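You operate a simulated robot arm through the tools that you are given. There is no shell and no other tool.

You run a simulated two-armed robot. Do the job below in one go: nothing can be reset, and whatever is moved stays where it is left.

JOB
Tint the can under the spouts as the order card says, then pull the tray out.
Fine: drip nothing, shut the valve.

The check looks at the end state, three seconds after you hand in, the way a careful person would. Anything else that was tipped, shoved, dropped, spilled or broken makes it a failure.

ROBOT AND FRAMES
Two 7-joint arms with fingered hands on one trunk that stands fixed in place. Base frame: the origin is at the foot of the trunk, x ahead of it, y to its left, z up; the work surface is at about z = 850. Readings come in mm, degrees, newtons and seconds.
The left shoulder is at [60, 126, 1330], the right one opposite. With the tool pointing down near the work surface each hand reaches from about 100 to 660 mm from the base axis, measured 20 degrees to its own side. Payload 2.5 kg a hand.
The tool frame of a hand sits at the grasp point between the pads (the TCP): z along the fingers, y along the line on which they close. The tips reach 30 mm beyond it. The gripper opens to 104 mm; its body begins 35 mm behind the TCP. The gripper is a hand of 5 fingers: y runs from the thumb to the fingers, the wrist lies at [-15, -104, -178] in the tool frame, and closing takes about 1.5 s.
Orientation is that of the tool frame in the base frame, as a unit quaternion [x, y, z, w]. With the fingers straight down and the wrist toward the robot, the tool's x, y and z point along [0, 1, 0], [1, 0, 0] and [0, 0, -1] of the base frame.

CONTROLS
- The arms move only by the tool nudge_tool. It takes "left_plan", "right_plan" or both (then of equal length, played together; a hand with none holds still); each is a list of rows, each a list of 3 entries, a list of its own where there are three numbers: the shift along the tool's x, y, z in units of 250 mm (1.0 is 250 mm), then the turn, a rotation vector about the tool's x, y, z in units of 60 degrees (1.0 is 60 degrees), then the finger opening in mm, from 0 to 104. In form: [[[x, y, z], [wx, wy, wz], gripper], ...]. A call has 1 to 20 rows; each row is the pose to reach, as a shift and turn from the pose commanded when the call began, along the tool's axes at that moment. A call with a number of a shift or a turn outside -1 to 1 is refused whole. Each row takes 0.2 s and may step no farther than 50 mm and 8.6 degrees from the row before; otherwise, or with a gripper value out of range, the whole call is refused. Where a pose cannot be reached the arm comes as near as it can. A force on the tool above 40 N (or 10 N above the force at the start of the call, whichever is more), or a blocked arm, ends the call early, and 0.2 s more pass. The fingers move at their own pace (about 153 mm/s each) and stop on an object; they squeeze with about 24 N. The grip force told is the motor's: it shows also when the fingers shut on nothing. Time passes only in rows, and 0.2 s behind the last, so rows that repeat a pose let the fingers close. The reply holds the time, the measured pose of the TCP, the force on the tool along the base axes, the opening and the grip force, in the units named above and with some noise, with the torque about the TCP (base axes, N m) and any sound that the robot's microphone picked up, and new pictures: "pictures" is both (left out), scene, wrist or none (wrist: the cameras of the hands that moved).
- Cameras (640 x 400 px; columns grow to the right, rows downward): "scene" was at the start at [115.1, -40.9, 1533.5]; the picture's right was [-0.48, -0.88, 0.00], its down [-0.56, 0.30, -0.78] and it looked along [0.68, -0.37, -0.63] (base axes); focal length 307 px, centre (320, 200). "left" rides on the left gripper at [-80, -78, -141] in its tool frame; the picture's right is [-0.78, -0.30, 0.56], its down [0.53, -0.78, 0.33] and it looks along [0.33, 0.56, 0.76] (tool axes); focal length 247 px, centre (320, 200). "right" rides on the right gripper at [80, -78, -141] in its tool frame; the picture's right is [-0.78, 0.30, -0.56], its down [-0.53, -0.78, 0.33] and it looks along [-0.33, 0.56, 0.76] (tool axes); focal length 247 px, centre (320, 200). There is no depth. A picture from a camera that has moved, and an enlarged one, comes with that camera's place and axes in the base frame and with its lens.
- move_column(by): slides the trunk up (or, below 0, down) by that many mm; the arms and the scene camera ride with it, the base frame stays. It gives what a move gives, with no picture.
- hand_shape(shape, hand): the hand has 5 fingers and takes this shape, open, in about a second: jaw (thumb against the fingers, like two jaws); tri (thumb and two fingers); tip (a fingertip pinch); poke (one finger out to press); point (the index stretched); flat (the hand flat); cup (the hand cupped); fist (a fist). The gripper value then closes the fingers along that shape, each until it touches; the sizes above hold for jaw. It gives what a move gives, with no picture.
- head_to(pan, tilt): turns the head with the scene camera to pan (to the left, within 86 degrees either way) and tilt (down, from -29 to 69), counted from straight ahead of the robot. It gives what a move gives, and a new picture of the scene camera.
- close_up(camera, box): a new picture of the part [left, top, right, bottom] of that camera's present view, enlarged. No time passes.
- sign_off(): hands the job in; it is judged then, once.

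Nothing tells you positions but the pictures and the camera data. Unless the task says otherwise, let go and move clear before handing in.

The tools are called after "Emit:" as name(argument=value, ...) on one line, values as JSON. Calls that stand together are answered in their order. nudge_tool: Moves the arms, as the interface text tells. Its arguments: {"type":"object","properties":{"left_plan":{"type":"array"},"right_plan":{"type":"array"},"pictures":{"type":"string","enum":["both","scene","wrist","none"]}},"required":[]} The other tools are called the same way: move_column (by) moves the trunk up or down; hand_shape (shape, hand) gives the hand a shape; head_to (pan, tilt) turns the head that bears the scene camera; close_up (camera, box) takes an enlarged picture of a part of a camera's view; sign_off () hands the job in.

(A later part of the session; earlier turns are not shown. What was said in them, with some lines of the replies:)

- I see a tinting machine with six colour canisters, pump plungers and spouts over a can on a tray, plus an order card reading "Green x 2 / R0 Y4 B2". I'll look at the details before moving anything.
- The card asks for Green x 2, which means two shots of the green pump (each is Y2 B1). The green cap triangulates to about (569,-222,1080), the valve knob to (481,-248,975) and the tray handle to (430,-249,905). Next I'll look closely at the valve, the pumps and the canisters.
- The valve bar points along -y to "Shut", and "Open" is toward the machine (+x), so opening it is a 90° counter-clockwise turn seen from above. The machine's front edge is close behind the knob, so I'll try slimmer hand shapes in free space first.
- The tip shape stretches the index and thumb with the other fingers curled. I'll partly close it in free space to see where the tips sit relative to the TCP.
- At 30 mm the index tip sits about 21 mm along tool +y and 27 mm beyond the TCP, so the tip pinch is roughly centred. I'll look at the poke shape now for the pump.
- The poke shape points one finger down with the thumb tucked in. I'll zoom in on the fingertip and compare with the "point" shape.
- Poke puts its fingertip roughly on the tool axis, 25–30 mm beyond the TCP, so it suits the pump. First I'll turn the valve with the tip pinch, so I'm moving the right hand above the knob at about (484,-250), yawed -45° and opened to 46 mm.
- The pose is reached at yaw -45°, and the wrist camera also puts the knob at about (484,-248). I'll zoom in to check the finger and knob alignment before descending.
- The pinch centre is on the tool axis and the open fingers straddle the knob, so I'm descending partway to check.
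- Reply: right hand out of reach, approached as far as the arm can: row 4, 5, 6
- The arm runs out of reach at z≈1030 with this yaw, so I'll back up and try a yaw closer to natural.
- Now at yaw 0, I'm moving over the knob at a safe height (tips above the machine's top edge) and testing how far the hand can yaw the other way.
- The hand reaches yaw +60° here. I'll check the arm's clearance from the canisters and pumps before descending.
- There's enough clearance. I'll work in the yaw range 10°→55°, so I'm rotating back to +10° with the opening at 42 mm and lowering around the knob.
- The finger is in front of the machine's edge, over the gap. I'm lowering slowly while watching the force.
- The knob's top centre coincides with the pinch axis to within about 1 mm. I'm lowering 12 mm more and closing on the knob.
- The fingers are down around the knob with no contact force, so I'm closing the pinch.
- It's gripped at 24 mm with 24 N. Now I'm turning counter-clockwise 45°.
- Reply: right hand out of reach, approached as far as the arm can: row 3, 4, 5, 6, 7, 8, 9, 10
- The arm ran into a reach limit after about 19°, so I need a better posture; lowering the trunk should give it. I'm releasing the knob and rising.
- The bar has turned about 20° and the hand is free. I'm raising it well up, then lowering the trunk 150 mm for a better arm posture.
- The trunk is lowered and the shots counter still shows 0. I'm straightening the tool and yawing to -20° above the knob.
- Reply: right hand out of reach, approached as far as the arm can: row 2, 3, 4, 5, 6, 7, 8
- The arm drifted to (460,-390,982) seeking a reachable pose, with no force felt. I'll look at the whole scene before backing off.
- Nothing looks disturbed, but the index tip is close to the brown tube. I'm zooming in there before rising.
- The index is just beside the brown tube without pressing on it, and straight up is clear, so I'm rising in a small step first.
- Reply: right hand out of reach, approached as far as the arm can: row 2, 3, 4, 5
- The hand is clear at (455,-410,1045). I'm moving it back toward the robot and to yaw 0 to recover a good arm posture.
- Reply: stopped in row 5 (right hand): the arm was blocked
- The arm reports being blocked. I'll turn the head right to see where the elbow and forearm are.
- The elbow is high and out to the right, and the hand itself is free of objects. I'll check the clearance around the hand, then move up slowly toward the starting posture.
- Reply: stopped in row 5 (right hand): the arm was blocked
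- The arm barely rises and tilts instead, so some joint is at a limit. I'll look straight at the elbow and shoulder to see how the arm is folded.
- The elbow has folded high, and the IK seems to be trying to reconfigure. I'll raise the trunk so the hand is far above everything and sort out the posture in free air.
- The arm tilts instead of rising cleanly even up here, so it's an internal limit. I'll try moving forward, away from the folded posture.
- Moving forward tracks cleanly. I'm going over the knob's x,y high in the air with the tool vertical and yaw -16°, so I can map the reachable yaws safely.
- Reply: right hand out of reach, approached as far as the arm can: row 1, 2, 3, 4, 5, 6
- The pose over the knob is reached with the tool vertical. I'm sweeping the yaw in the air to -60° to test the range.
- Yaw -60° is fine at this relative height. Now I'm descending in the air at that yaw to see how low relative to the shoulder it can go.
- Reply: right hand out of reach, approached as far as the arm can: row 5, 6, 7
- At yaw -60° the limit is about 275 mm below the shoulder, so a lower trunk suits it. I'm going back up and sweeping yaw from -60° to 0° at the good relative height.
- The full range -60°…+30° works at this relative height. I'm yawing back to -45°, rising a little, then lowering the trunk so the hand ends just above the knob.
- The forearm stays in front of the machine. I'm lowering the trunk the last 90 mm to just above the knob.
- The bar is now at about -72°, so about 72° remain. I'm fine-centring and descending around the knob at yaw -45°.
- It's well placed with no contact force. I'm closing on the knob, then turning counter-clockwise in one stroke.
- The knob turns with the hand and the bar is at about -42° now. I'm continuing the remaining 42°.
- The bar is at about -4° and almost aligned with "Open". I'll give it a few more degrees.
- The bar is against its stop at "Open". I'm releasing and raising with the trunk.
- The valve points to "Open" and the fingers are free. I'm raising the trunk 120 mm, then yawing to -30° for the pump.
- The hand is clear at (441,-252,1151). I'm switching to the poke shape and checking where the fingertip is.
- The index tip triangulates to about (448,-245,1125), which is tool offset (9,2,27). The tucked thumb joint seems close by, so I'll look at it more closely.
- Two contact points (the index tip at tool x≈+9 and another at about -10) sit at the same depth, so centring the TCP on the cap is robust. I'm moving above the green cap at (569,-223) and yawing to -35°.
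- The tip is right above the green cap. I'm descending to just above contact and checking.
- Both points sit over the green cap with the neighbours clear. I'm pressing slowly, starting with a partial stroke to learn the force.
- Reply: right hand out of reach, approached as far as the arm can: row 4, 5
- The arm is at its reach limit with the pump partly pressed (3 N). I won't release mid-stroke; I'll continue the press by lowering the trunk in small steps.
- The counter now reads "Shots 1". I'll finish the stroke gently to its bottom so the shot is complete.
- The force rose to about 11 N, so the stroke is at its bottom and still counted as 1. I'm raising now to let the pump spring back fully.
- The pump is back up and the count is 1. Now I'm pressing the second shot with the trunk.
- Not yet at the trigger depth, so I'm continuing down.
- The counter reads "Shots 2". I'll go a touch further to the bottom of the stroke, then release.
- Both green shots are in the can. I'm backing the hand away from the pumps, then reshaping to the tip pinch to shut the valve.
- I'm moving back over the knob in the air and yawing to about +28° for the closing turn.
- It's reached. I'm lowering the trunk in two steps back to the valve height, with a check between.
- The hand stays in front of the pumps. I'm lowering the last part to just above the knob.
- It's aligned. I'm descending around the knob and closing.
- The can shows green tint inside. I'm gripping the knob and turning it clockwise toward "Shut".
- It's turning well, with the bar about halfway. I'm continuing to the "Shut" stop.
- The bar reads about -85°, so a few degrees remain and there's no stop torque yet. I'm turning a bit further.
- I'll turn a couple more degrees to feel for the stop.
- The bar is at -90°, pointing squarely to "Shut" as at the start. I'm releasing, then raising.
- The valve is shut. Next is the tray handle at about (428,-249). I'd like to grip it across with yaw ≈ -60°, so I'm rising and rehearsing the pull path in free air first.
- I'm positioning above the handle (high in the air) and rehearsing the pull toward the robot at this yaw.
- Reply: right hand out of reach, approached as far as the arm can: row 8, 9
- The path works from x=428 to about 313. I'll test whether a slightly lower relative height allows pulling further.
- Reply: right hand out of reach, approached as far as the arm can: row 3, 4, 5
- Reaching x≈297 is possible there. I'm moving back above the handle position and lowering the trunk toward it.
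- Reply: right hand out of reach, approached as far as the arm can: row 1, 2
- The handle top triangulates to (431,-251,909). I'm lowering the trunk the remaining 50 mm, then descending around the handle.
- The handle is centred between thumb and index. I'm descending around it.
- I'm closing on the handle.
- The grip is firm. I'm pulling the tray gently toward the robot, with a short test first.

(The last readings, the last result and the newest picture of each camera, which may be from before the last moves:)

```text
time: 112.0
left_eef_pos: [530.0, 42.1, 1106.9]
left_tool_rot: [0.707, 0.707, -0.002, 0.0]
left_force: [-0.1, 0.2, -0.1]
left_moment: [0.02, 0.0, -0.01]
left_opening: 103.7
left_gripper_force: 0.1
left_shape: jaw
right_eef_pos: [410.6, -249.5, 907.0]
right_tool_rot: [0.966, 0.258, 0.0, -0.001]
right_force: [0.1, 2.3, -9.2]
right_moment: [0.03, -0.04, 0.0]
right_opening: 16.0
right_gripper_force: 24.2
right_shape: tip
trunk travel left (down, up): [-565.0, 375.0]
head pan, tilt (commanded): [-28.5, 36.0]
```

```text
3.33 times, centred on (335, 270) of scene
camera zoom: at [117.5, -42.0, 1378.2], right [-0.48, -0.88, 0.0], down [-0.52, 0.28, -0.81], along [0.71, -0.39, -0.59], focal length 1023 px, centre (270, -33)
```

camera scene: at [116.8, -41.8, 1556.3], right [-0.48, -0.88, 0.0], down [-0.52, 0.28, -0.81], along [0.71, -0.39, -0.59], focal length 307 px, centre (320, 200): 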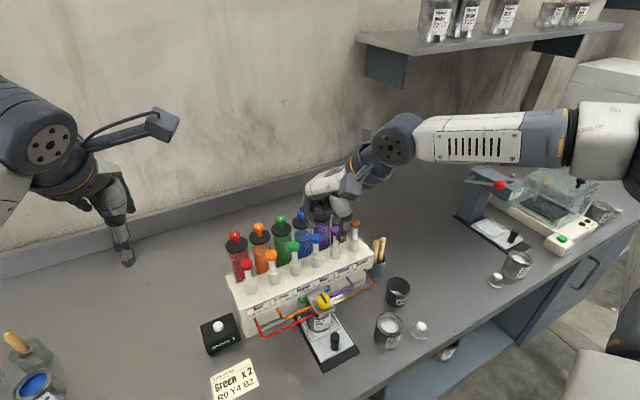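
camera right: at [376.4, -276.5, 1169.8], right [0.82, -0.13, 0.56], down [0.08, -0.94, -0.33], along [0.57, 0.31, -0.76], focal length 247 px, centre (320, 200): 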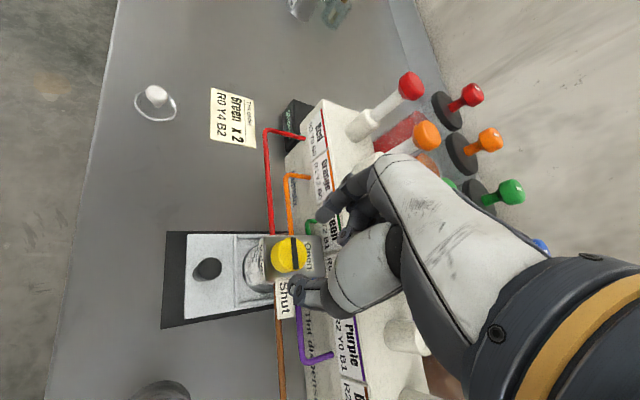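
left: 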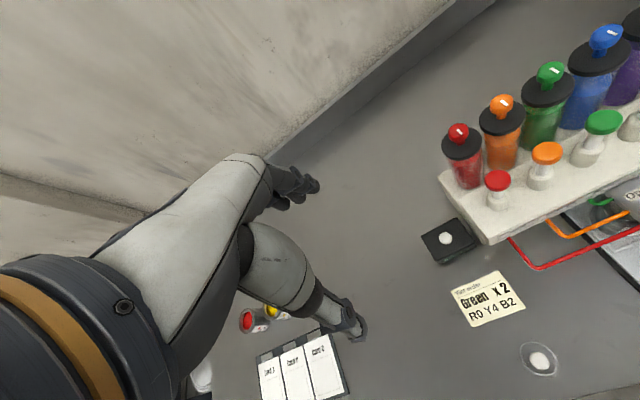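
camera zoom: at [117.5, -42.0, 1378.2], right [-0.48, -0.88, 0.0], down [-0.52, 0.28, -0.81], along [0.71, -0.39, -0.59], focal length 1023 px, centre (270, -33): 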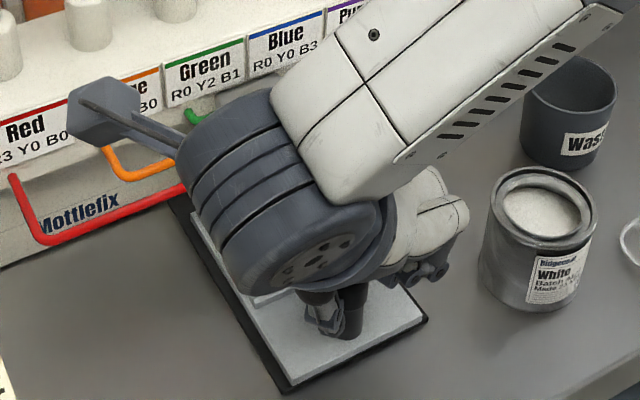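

The tray slides smoothly with the can standing on it. I'm continuing slowly, easing off the slight upward pull.

Emit:
nudge_tool(right_plan=[[[-0.0069, -0.004, 0.003], [0, 0, 0], 4], [[-0.0173, -0.01, 0.005], [0, 0, 0], 4], [[-0.0312, -0.018, 0.006], [0, 0, 0], 4], [[-0.045, -0.026, 0.006], [0, 0, 0], 4], [[-0.059, -0.034, 0.006], [0, 0, 0], 4], [[-0.0728, -0.042, 0.006], [0, 0, 0], 4], [[-0.0866, -0.05, 0.006], [0, 0, 0], 4], [[-0.0987, -0.057, 0.006], [0, 0, 0], 4], [[-0.1039, -0.06, 0.006], [0, 0, 0], 4]], pictures="none")

Emit:
close_up(camera="right", box=[160, 100, 400, 340])

Emit:
close_up(camera="scene", box=[270, 210, 400, 330])

```text
time: 114.0
left_eef_pos: [529.2, 44.1, 1106.4]
left_tool_rot: [0.707, 0.707, 0.0, 0.0]
left_force: [-0.7, -1.2, -0.3]
left_moment: [0.05, 0.01, -0.01]
left_opening: 103.6
left_gripper_force: 0.0
left_shape: jaw
right_eef_pos: [380.5, -249.5, 906.3]
right_tool_rot: [0.966, 0.259, 0.001, 0.0]
right_force: [0.6, 2.6, 2.3]
right_moment: [0.07, 0.01, 0.0]
right_opening: 16.2
right_gripper_force: 23.8
right_shape: tip
trunk travel left (down, up): [-565.0, 375.0]
head pan, tilt (commanded): [-28.5, 36.0]
```

```text
1.67 times, centred on (280, 220) of right
camera zoom: at [411.1, -142.7, 1047.5], right [-0.52, -0.65, 0.56], down [-0.85, 0.41, -0.33], along [-0.01, -0.65, -0.76], focal length 412 px, centre (387, 167)
```

zoom: 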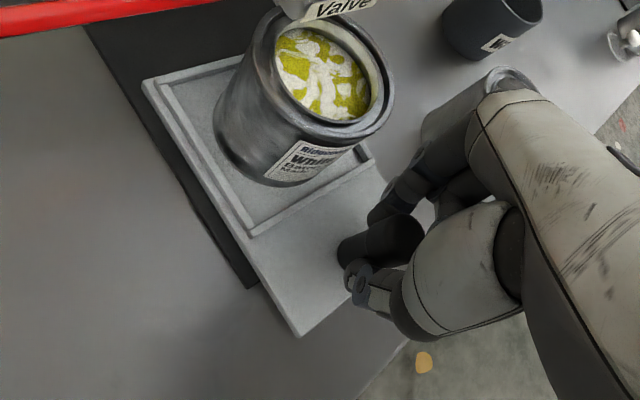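

```text
3.33 times, centred on (335, 270) of scene
camera zoom: at [116.7, -41.5, 1378.4], right [-0.48, -0.88, 0.0], down [-0.52, 0.28, -0.81], along [0.71, -0.39, -0.59], focal length 1023 px, centre (270, -33)
```

zoom: 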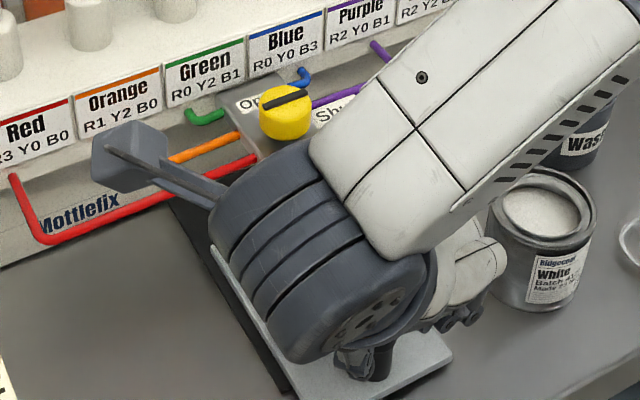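

The can is sliding out, marbled green, with nothing dripped. I'm continuing the pull.

Emit:
nudge_tool(right_plan=[[[-0.0069, -0.004, 0], [0, 0, 0], 4], [[-0.0173, -0.01, 0], [0, 0, 0], 4], [[-0.0312, -0.018, 0], [0, 0, 0], 4], [[-0.045, -0.026, 0], [0, 0, 0], 4], [[-0.059, -0.034, 0], [0, 0, 0], 4], [[-0.0728, -0.042, 0], [0, 0, 0], 4], [[-0.0866, -0.05, 0], [0, 0, 0], 4], [[-0.0987, -0.057, 0], [0, 0, 0], 4], [[-0.1039, -0.06, 0], [0, 0, 0], 4]], pictures="none")

Emit:
close_up(camera="right", box=[120, 60, 420, 360])

Emit:
close_up(camera="scene", box=[250, 210, 410, 370])

```text
time: 116.0
left_eef_pos: [529.3, 43.0, 1107.9]
left_tool_rot: [0.707, 0.707, -0.001, 0.0]
left_force: [-0.6, 0.3, -0.1]
left_moment: [-0.02, 0.03, -0.03]
left_opening: 103.5
left_gripper_force: 0.1
left_shape: jaw
right_eef_pos: [350.2, -251.5, 906.2]
right_tool_rot: [0.966, 0.259, 0.001, 0.0]
right_force: [0.7, 5.2, 4.5]
right_moment: [0.09, 0.01, 0.0]
right_opening: 16.0
right_gripper_force: 24.2
right_shape: tip
trunk travel left (down, up): [-565.0, 375.0]
head pan, tilt (commanded): [-28.5, 36.0]
```

```text
1.33 times, centred on (270, 210) of right
camera zoom: at [380.0, -143.1, 1047.3], right [-0.52, -0.65, 0.56], down [-0.85, 0.41, -0.33], along [-0.01, -0.65, -0.76], focal length 329 px, centre (387, 187)
```

zoom: 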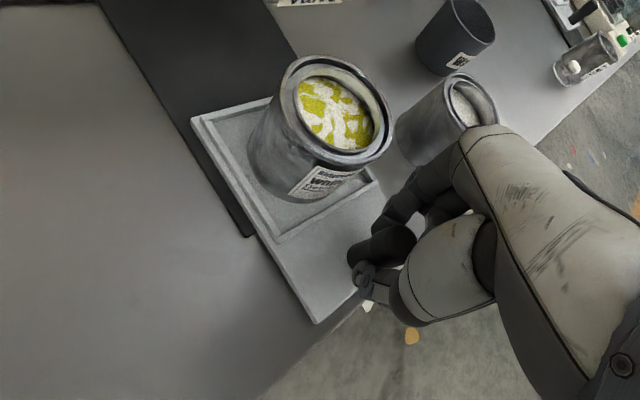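

```text
2.50 times, centred on (330, 290) of scene
camera zoom: at [116.5, -41.1, 1378.4], right [-0.48, -0.88, 0.0], down [-0.52, 0.28, -0.81], along [0.71, -0.39, -0.59], focal length 767 px, centre (295, -25)
```

zoom: 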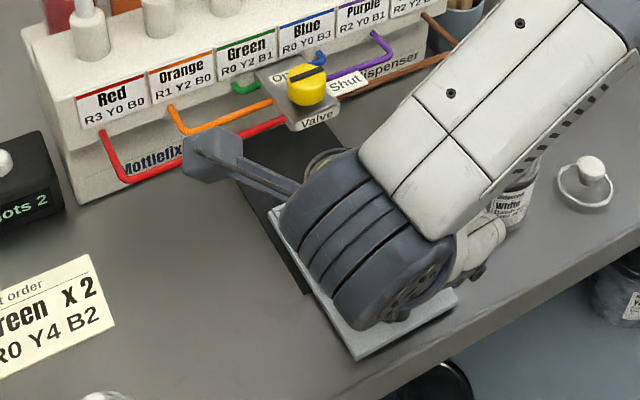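

The can is clear of the spouts after about 81 mm of travel. I'll keep going gently to find the end of travel.

Emit:
nudge_tool(right_plan=[[[-0.0069, -0.004, 0], [0, 0, 0], 4], [[-0.0173, -0.01, 0], [0, 0, 0], 4], [[-0.0277, -0.016, 0], [0, 0, 0], 4], [[-0.0381, -0.022, 0], [0, 0, 0], 4], [[-0.0485, -0.028, 0], [0, 0, 0], 4], [[-0.052, -0.03, 0], [0, 0, 0], 4]], pictures="none")

Emit:
close_up(camera="right", box=[120, 60, 420, 360])

```text
time: 117.4
left_eef_pos: [531.8, 42.5, 1105.8]
left_tool_rot: [0.707, 0.707, -0.001, -0.001]
left_force: [-0.1, -0.2, 0.2]
left_moment: [0.0, 0.03, 0.01]
left_opening: 103.6
left_gripper_force: 0.0
left_shape: jaw
right_eef_pos: [338.3, -249.9, 906.0]
right_tool_rot: [0.966, 0.26, 0.004, 0.0]
right_force: [18.4, 2.8, -3.1]
right_moment: [-0.02, -0.42, 0.11]
right_opening: 16.0
right_gripper_force: 24.1
right_shape: tip
trunk travel left (down, up): [-565.0, 375.0]
head pan, tilt (commanded): [-28.5, 36.0]
```

```text
1.33 times, centred on (270, 210) of right
camera zoom: at [367.8, -142.8, 1048.2], right [-0.53, -0.65, 0.55], down [-0.85, 0.4, -0.34], along [-0.01, -0.65, -0.76], focal length 329 px, centre (387, 187)
```

zoom: 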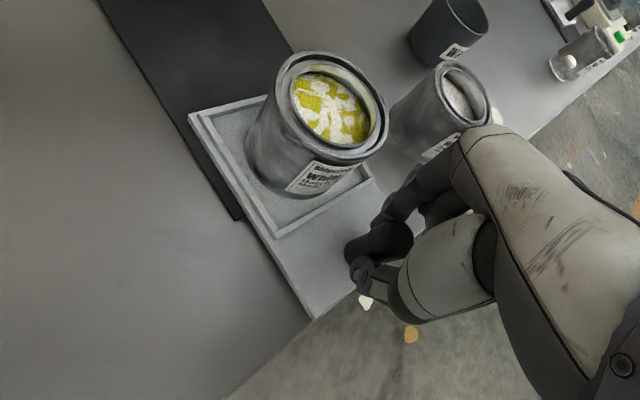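

There's an 18 N resistance at about 91 mm, so the tray has reached its end stop. I'm easing off a little and opening the fingers.

Emit:
nudge_tool(right_plan=[[[0.0052, 0.003, 0], [0, 0, 0], 4], [[0.0104, 0.006, 0], [0, 0, 0], 4], [[0.0104, 0.006, 0], [0, 0, 0], 12], [[0.0104, 0.006, 0], [0, 0, 0], 24], [[0.0104, 0.006, 0], [0, 0, 0], 36], [[0.0104, 0.006, 0], [0, 0, 0], 48], [[0.0104, 0.006, 0], [0, 0, 0], 52], [[0.0104, 0.006, 0], [0, 0, 0], 52]], pictures="none")

Emit:
close_up(camera="right", box=[120, 60, 420, 360])

Emit:
close_up(camera="scene", box=[250, 210, 410, 370])

```text
time: 119.2
left_eef_pos: [530.5, 42.9, 1107.0]
left_tool_rot: [0.707, 0.707, 0.0, 0.0]
left_force: [0.4, -0.1, -0.9]
left_moment: [-0.02, -0.01, -0.01]
left_opening: 103.9
left_gripper_force: 0.1
left_shape: jaw
right_eef_pos: [339.6, -251.0, 906.1]
right_tool_rot: [0.966, 0.259, 0.001, 0.0]
right_force: [0.0, -0.4, -0.1]
right_moment: [0.01, -0.01, -0.03]
right_opening: 51.5
right_gripper_force: 0.0
right_shape: tip
trunk travel left (down, up): [-565.0, 375.0]
head pan, tilt (commanded): [-28.5, 36.0]
```

```text
1.33 times, centred on (270, 210) of right
camera zoom: at [369.0, -142.9, 1047.9], right [-0.52, -0.64, 0.56], down [-0.85, 0.41, -0.33], along [-0.01, -0.65, -0.76], focal length 329 px, centre (387, 187)
```

zoom: 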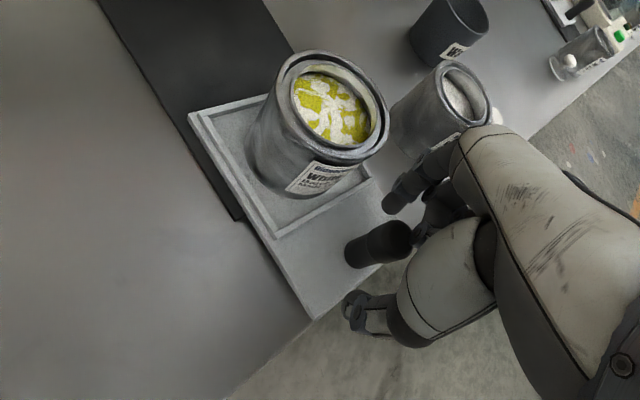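

```text
2.50 times, centred on (330, 290) of scene
camera zoom: at [116.8, -41.9, 1378.3], right [-0.48, -0.88, 0.0], down [-0.52, 0.28, -0.81], along [0.71, -0.39, -0.59], focal length 767 px, centre (295, -25)
```

zoom: 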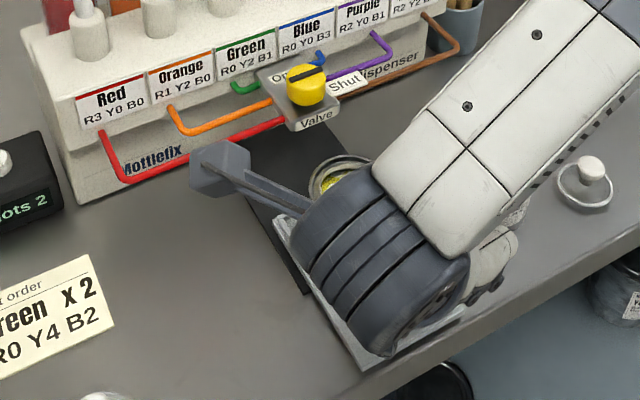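

It's free of the handle. I'm raising straight up with the trunk, then checking the whole scene.

Emit:
move_column(by=250)

Emit:
head_to(pan=-28.5, tilt=42)

```text
time: 121.8
left_eef_pos: [529.5, 42.0, 1357.2]
left_tool_rot: [0.707, 0.707, 0.0, 0.0]
left_force: [-0.1, 0.0, -0.5]
left_moment: [0.03, -0.02, 0.01]
left_opening: 103.5
left_gripper_force: 0.1
left_shape: jaw
right_eef_pos: [339.1, -250.7, 1155.8]
right_tool_rot: [0.966, 0.258, 0.001, 0.0]
right_force: [-0.2, -0.5, 0.3]
right_moment: [0.01, 0.0, -0.01]
right_opening: 51.2
right_gripper_force: 0.2
right_shape: tip
trunk travel left (down, up): [-815.0, 125.0]
head pan, tilt (commanded): [-28.5, 36.0]
```

```text
time: 122.5
left_eef_pos: [529.5, 42.6, 1356.9]
left_tool_rot: [0.707, 0.707, 0.0, 0.0]
left_force: [1.3, 0.1, -0.3]
left_moment: [-0.01, 0.01, 0.01]
left_opening: 103.6
left_gripper_force: 0.1
left_shape: jaw
right_eef_pos: [339.2, -250.1, 1157.4]
right_tool_rot: [0.966, 0.259, 0.001, 0.0]
right_force: [0.1, -0.6, -0.6]
right_moment: [-0.01, 0.04, 0.0]
right_opening: 51.8
right_gripper_force: 0.1
right_shape: tip
trunk travel left (down, up): [-815.0, 125.0]
head pan, tilt (commanded): [-28.5, 42.0]
camera scene: at [113.4, -40.0, 1619.4], right [-0.48, -0.88, 0.0], down [-0.59, 0.32, -0.74], along [0.65, -0.35, -0.67], focal length 307 px, centre (320, 200)
```

scene: 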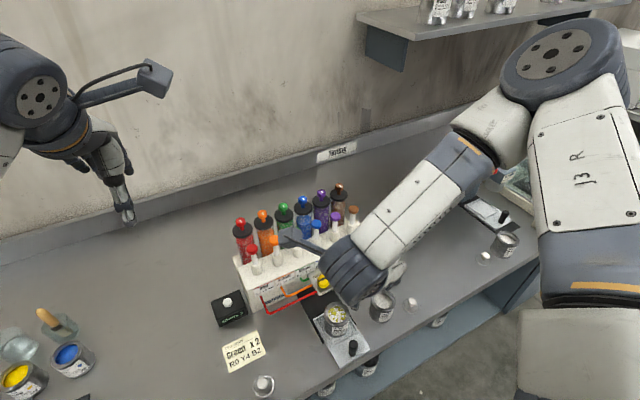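

The tray is out with the can on it. I'm moving the right hand aside, clear of everything, to inspect.

Emit:
nudge_tool(right_plan=[[[0, 0, -0.15], [0, 0, 0], 52], [[0, 0.06, -0.3], [0, 0, 0], 52], [[0.003, 0.2, -0.4], [0, 0, 0], 52], [[0.006, 0.35, -0.4], [0, 0, 0], 52], [[0.009, 0.5, -0.4], [0, 0, 0], 52], [[0.012, 0.65, -0.4], [0, 0, 0], 52], [[0.012, 0.7, -0.4], [0, 0, 0], 52]], pictures="scene")

Emit:
close_up(camera="scene", box=[210, 180, 430, 390])

Emit:
close_up(camera="scene", box=[290, 260, 380, 380])

```text
time: 124.1
left_eef_pos: [529.6, 43.0, 1357.4]
left_tool_rot: [0.707, 0.707, 0.0, 0.0]
left_force: [-0.7, -0.2, 0.4]
left_moment: [-0.03, -0.01, 0.02]
left_opening: 103.4
left_gripper_force: 0.0
left_shape: jaw
right_eef_pos: [428.4, -400.8, 1253.5]
right_tool_rot: [0.966, 0.259, 0.001, 0.0]
right_force: [0.0, 0.2, 0.6]
right_moment: [0.01, 0.01, 0.02]
right_opening: 51.5
right_gripper_force: 0.1
right_shape: tip
trunk travel left (down, up): [-815.0, 125.0]
head pan, tilt (commanded): [-28.5, 42.0]
camera scene: at [113.3, -39.9, 1619.4], right [-0.48, -0.88, 0.0], down [-0.59, 0.32, -0.74], along [0.65, -0.35, -0.67], focal length 307 px, centre (320, 200)
```

scene: 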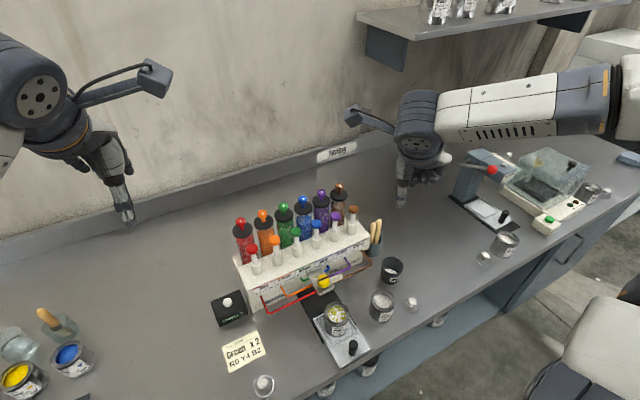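

```text
1.90 times, centred on (320, 285) of scene
camera zoom: at [113.3, -39.9, 1619.4], right [-0.48, -0.88, 0.0], down [-0.59, 0.32, -0.74], along [0.65, -0.35, -0.67], focal length 585 px, centre (320, 38)
```

zoom: 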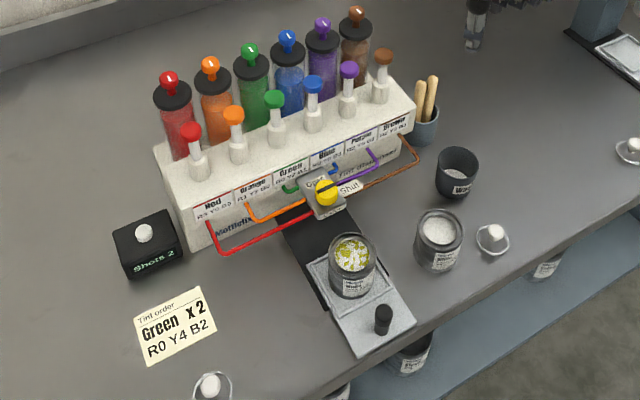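

```text
3.33 times, centred on (335, 320) of scene
camera zoom: at [113.3, -39.9, 1619.4], right [-0.48, -0.88, 0.0], down [-0.59, 0.32, -0.74], along [0.65, -0.35, -0.67], focal length 1023 px, centre (270, -200)
```

zoom: 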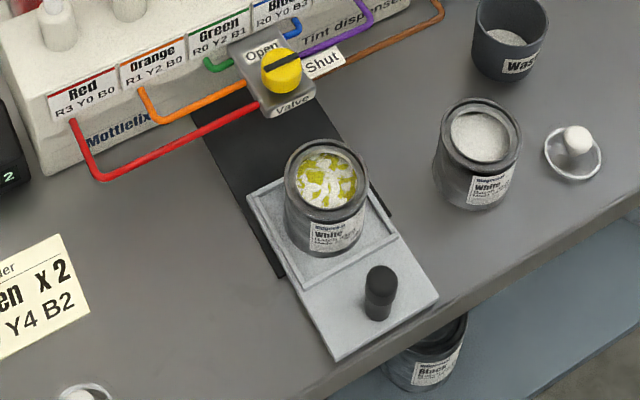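

Everything else looks undisturbed. I'll zoom in to check the can's tint, the spout area for drips, and the valve bar.

Emit:
close_up(camera="scene", box=[318, 292, 358, 322])

Emit:
close_up(camera="scene", box=[300, 265, 345, 310])

Emit:
close_up(camera="scene", box=[230, 180, 370, 270])

Emit:
close_up(camera="scene", box=[300, 310, 380, 380])

```text
13.33 times, centred on (338, 307) of scene
camera zoom: at [113.3, -39.9, 1619.4], right [-0.48, -0.88, 0.0], down [-0.59, 0.32, -0.74], along [0.65, -0.35, -0.67], focal length 4093 px, centre (80, -1227)
```

zoom: 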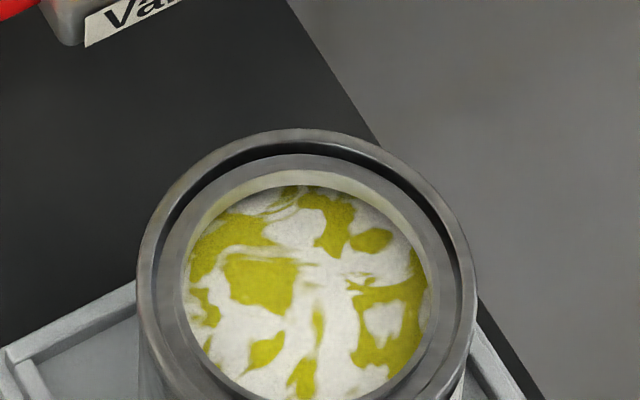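

```text
8.89 times, centred on (322, 288) of scene
camera zoom: at [113.3, -39.9, 1619.4], right [-0.48, -0.88, 0.0], down [-0.59, 0.32, -0.74], along [0.65, -0.35, -0.67], focal length 2728 px, centre (298, -578)
```

zoom: 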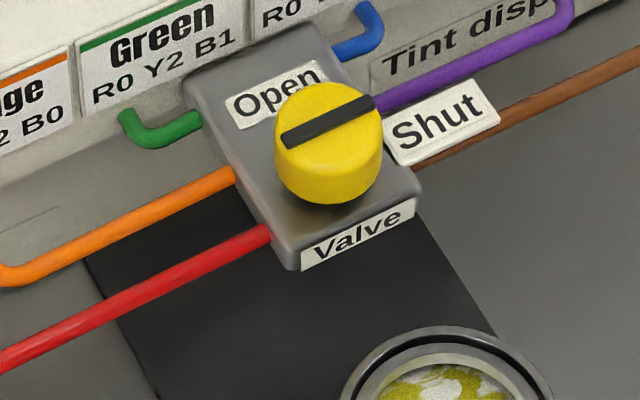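

```text
4.44 times, centred on (300, 225) of scene
camera zoom: at [113.3, -39.9, 1619.4], right [-0.48, -0.88, 0.0], down [-0.59, 0.32, -0.74], along [0.65, -0.35, -0.67], focal length 1364 px, centre (409, 89)
```

zoom: 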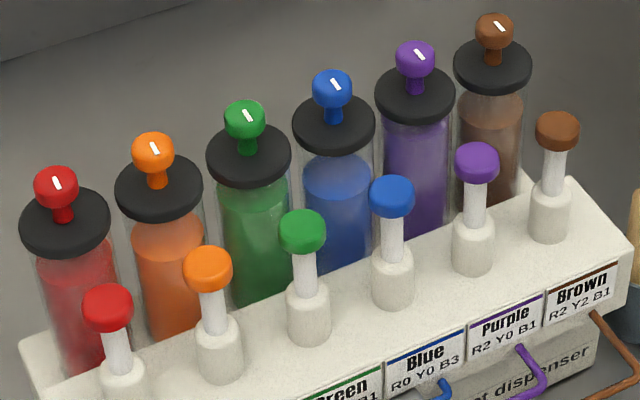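

```text
5.71 times, centred on (340, 345) of scene
camera zoom: at [113.3, -39.9, 1619.4], right [-0.48, -0.88, 0.0], down [-0.59, 0.32, -0.74], along [0.65, -0.35, -0.67], focal length 1754 px, centre (206, -629)
```

zoom: 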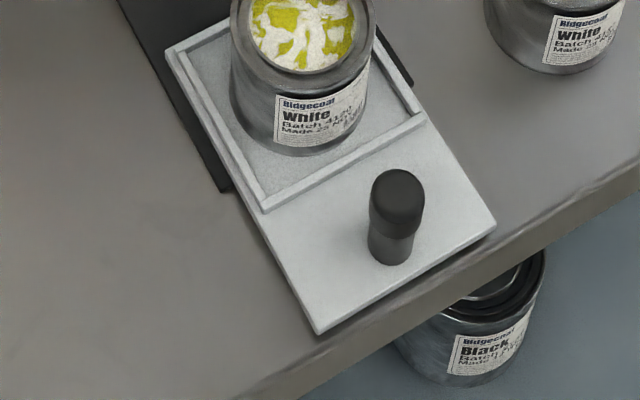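

The job is finished. The can is tinted with two green shots and the counter reads "Shots 2". The valve bar points to "Shut", the tray is out at its stop with the can standing on it, and I see no drips. Nothing else was moved and the hands are clear, so I'm handing in.

Emit:
sign_off()

```text
The job is handed in.
```

I tinted the can with two green shots, as the card says (Green x 2, R0 Y4 B2), and handed the job in. I don't have the check's result yet.

- **Tint:** I pressed the green pump fully twice, and the counter reads "Shots 2". The streaks in the white paint look olive-yellow rather than clear green. I took that as the unmixed Y4 B2 colour, since only the green pump was pressed.
- **Valve:** It was opened for the shots and turned back until the bar pointed to "Shut". My last measurement puts it level with or about 5° past its starting position, so it should count as shut.
- **Tray:** I pulled it about 91 mm to its end stop. The can stands upright on it, clear of the spouts.
- **Drips and disturbance:** In the final close-ups I saw no drips and nothing out of place. Earlier, the right arm drifted out of reach and the index finger came very close to the brown tube. I felt no contact force, and the tube looks unmoved.

The fingers are off everything and the right hand is parked well above the bench.
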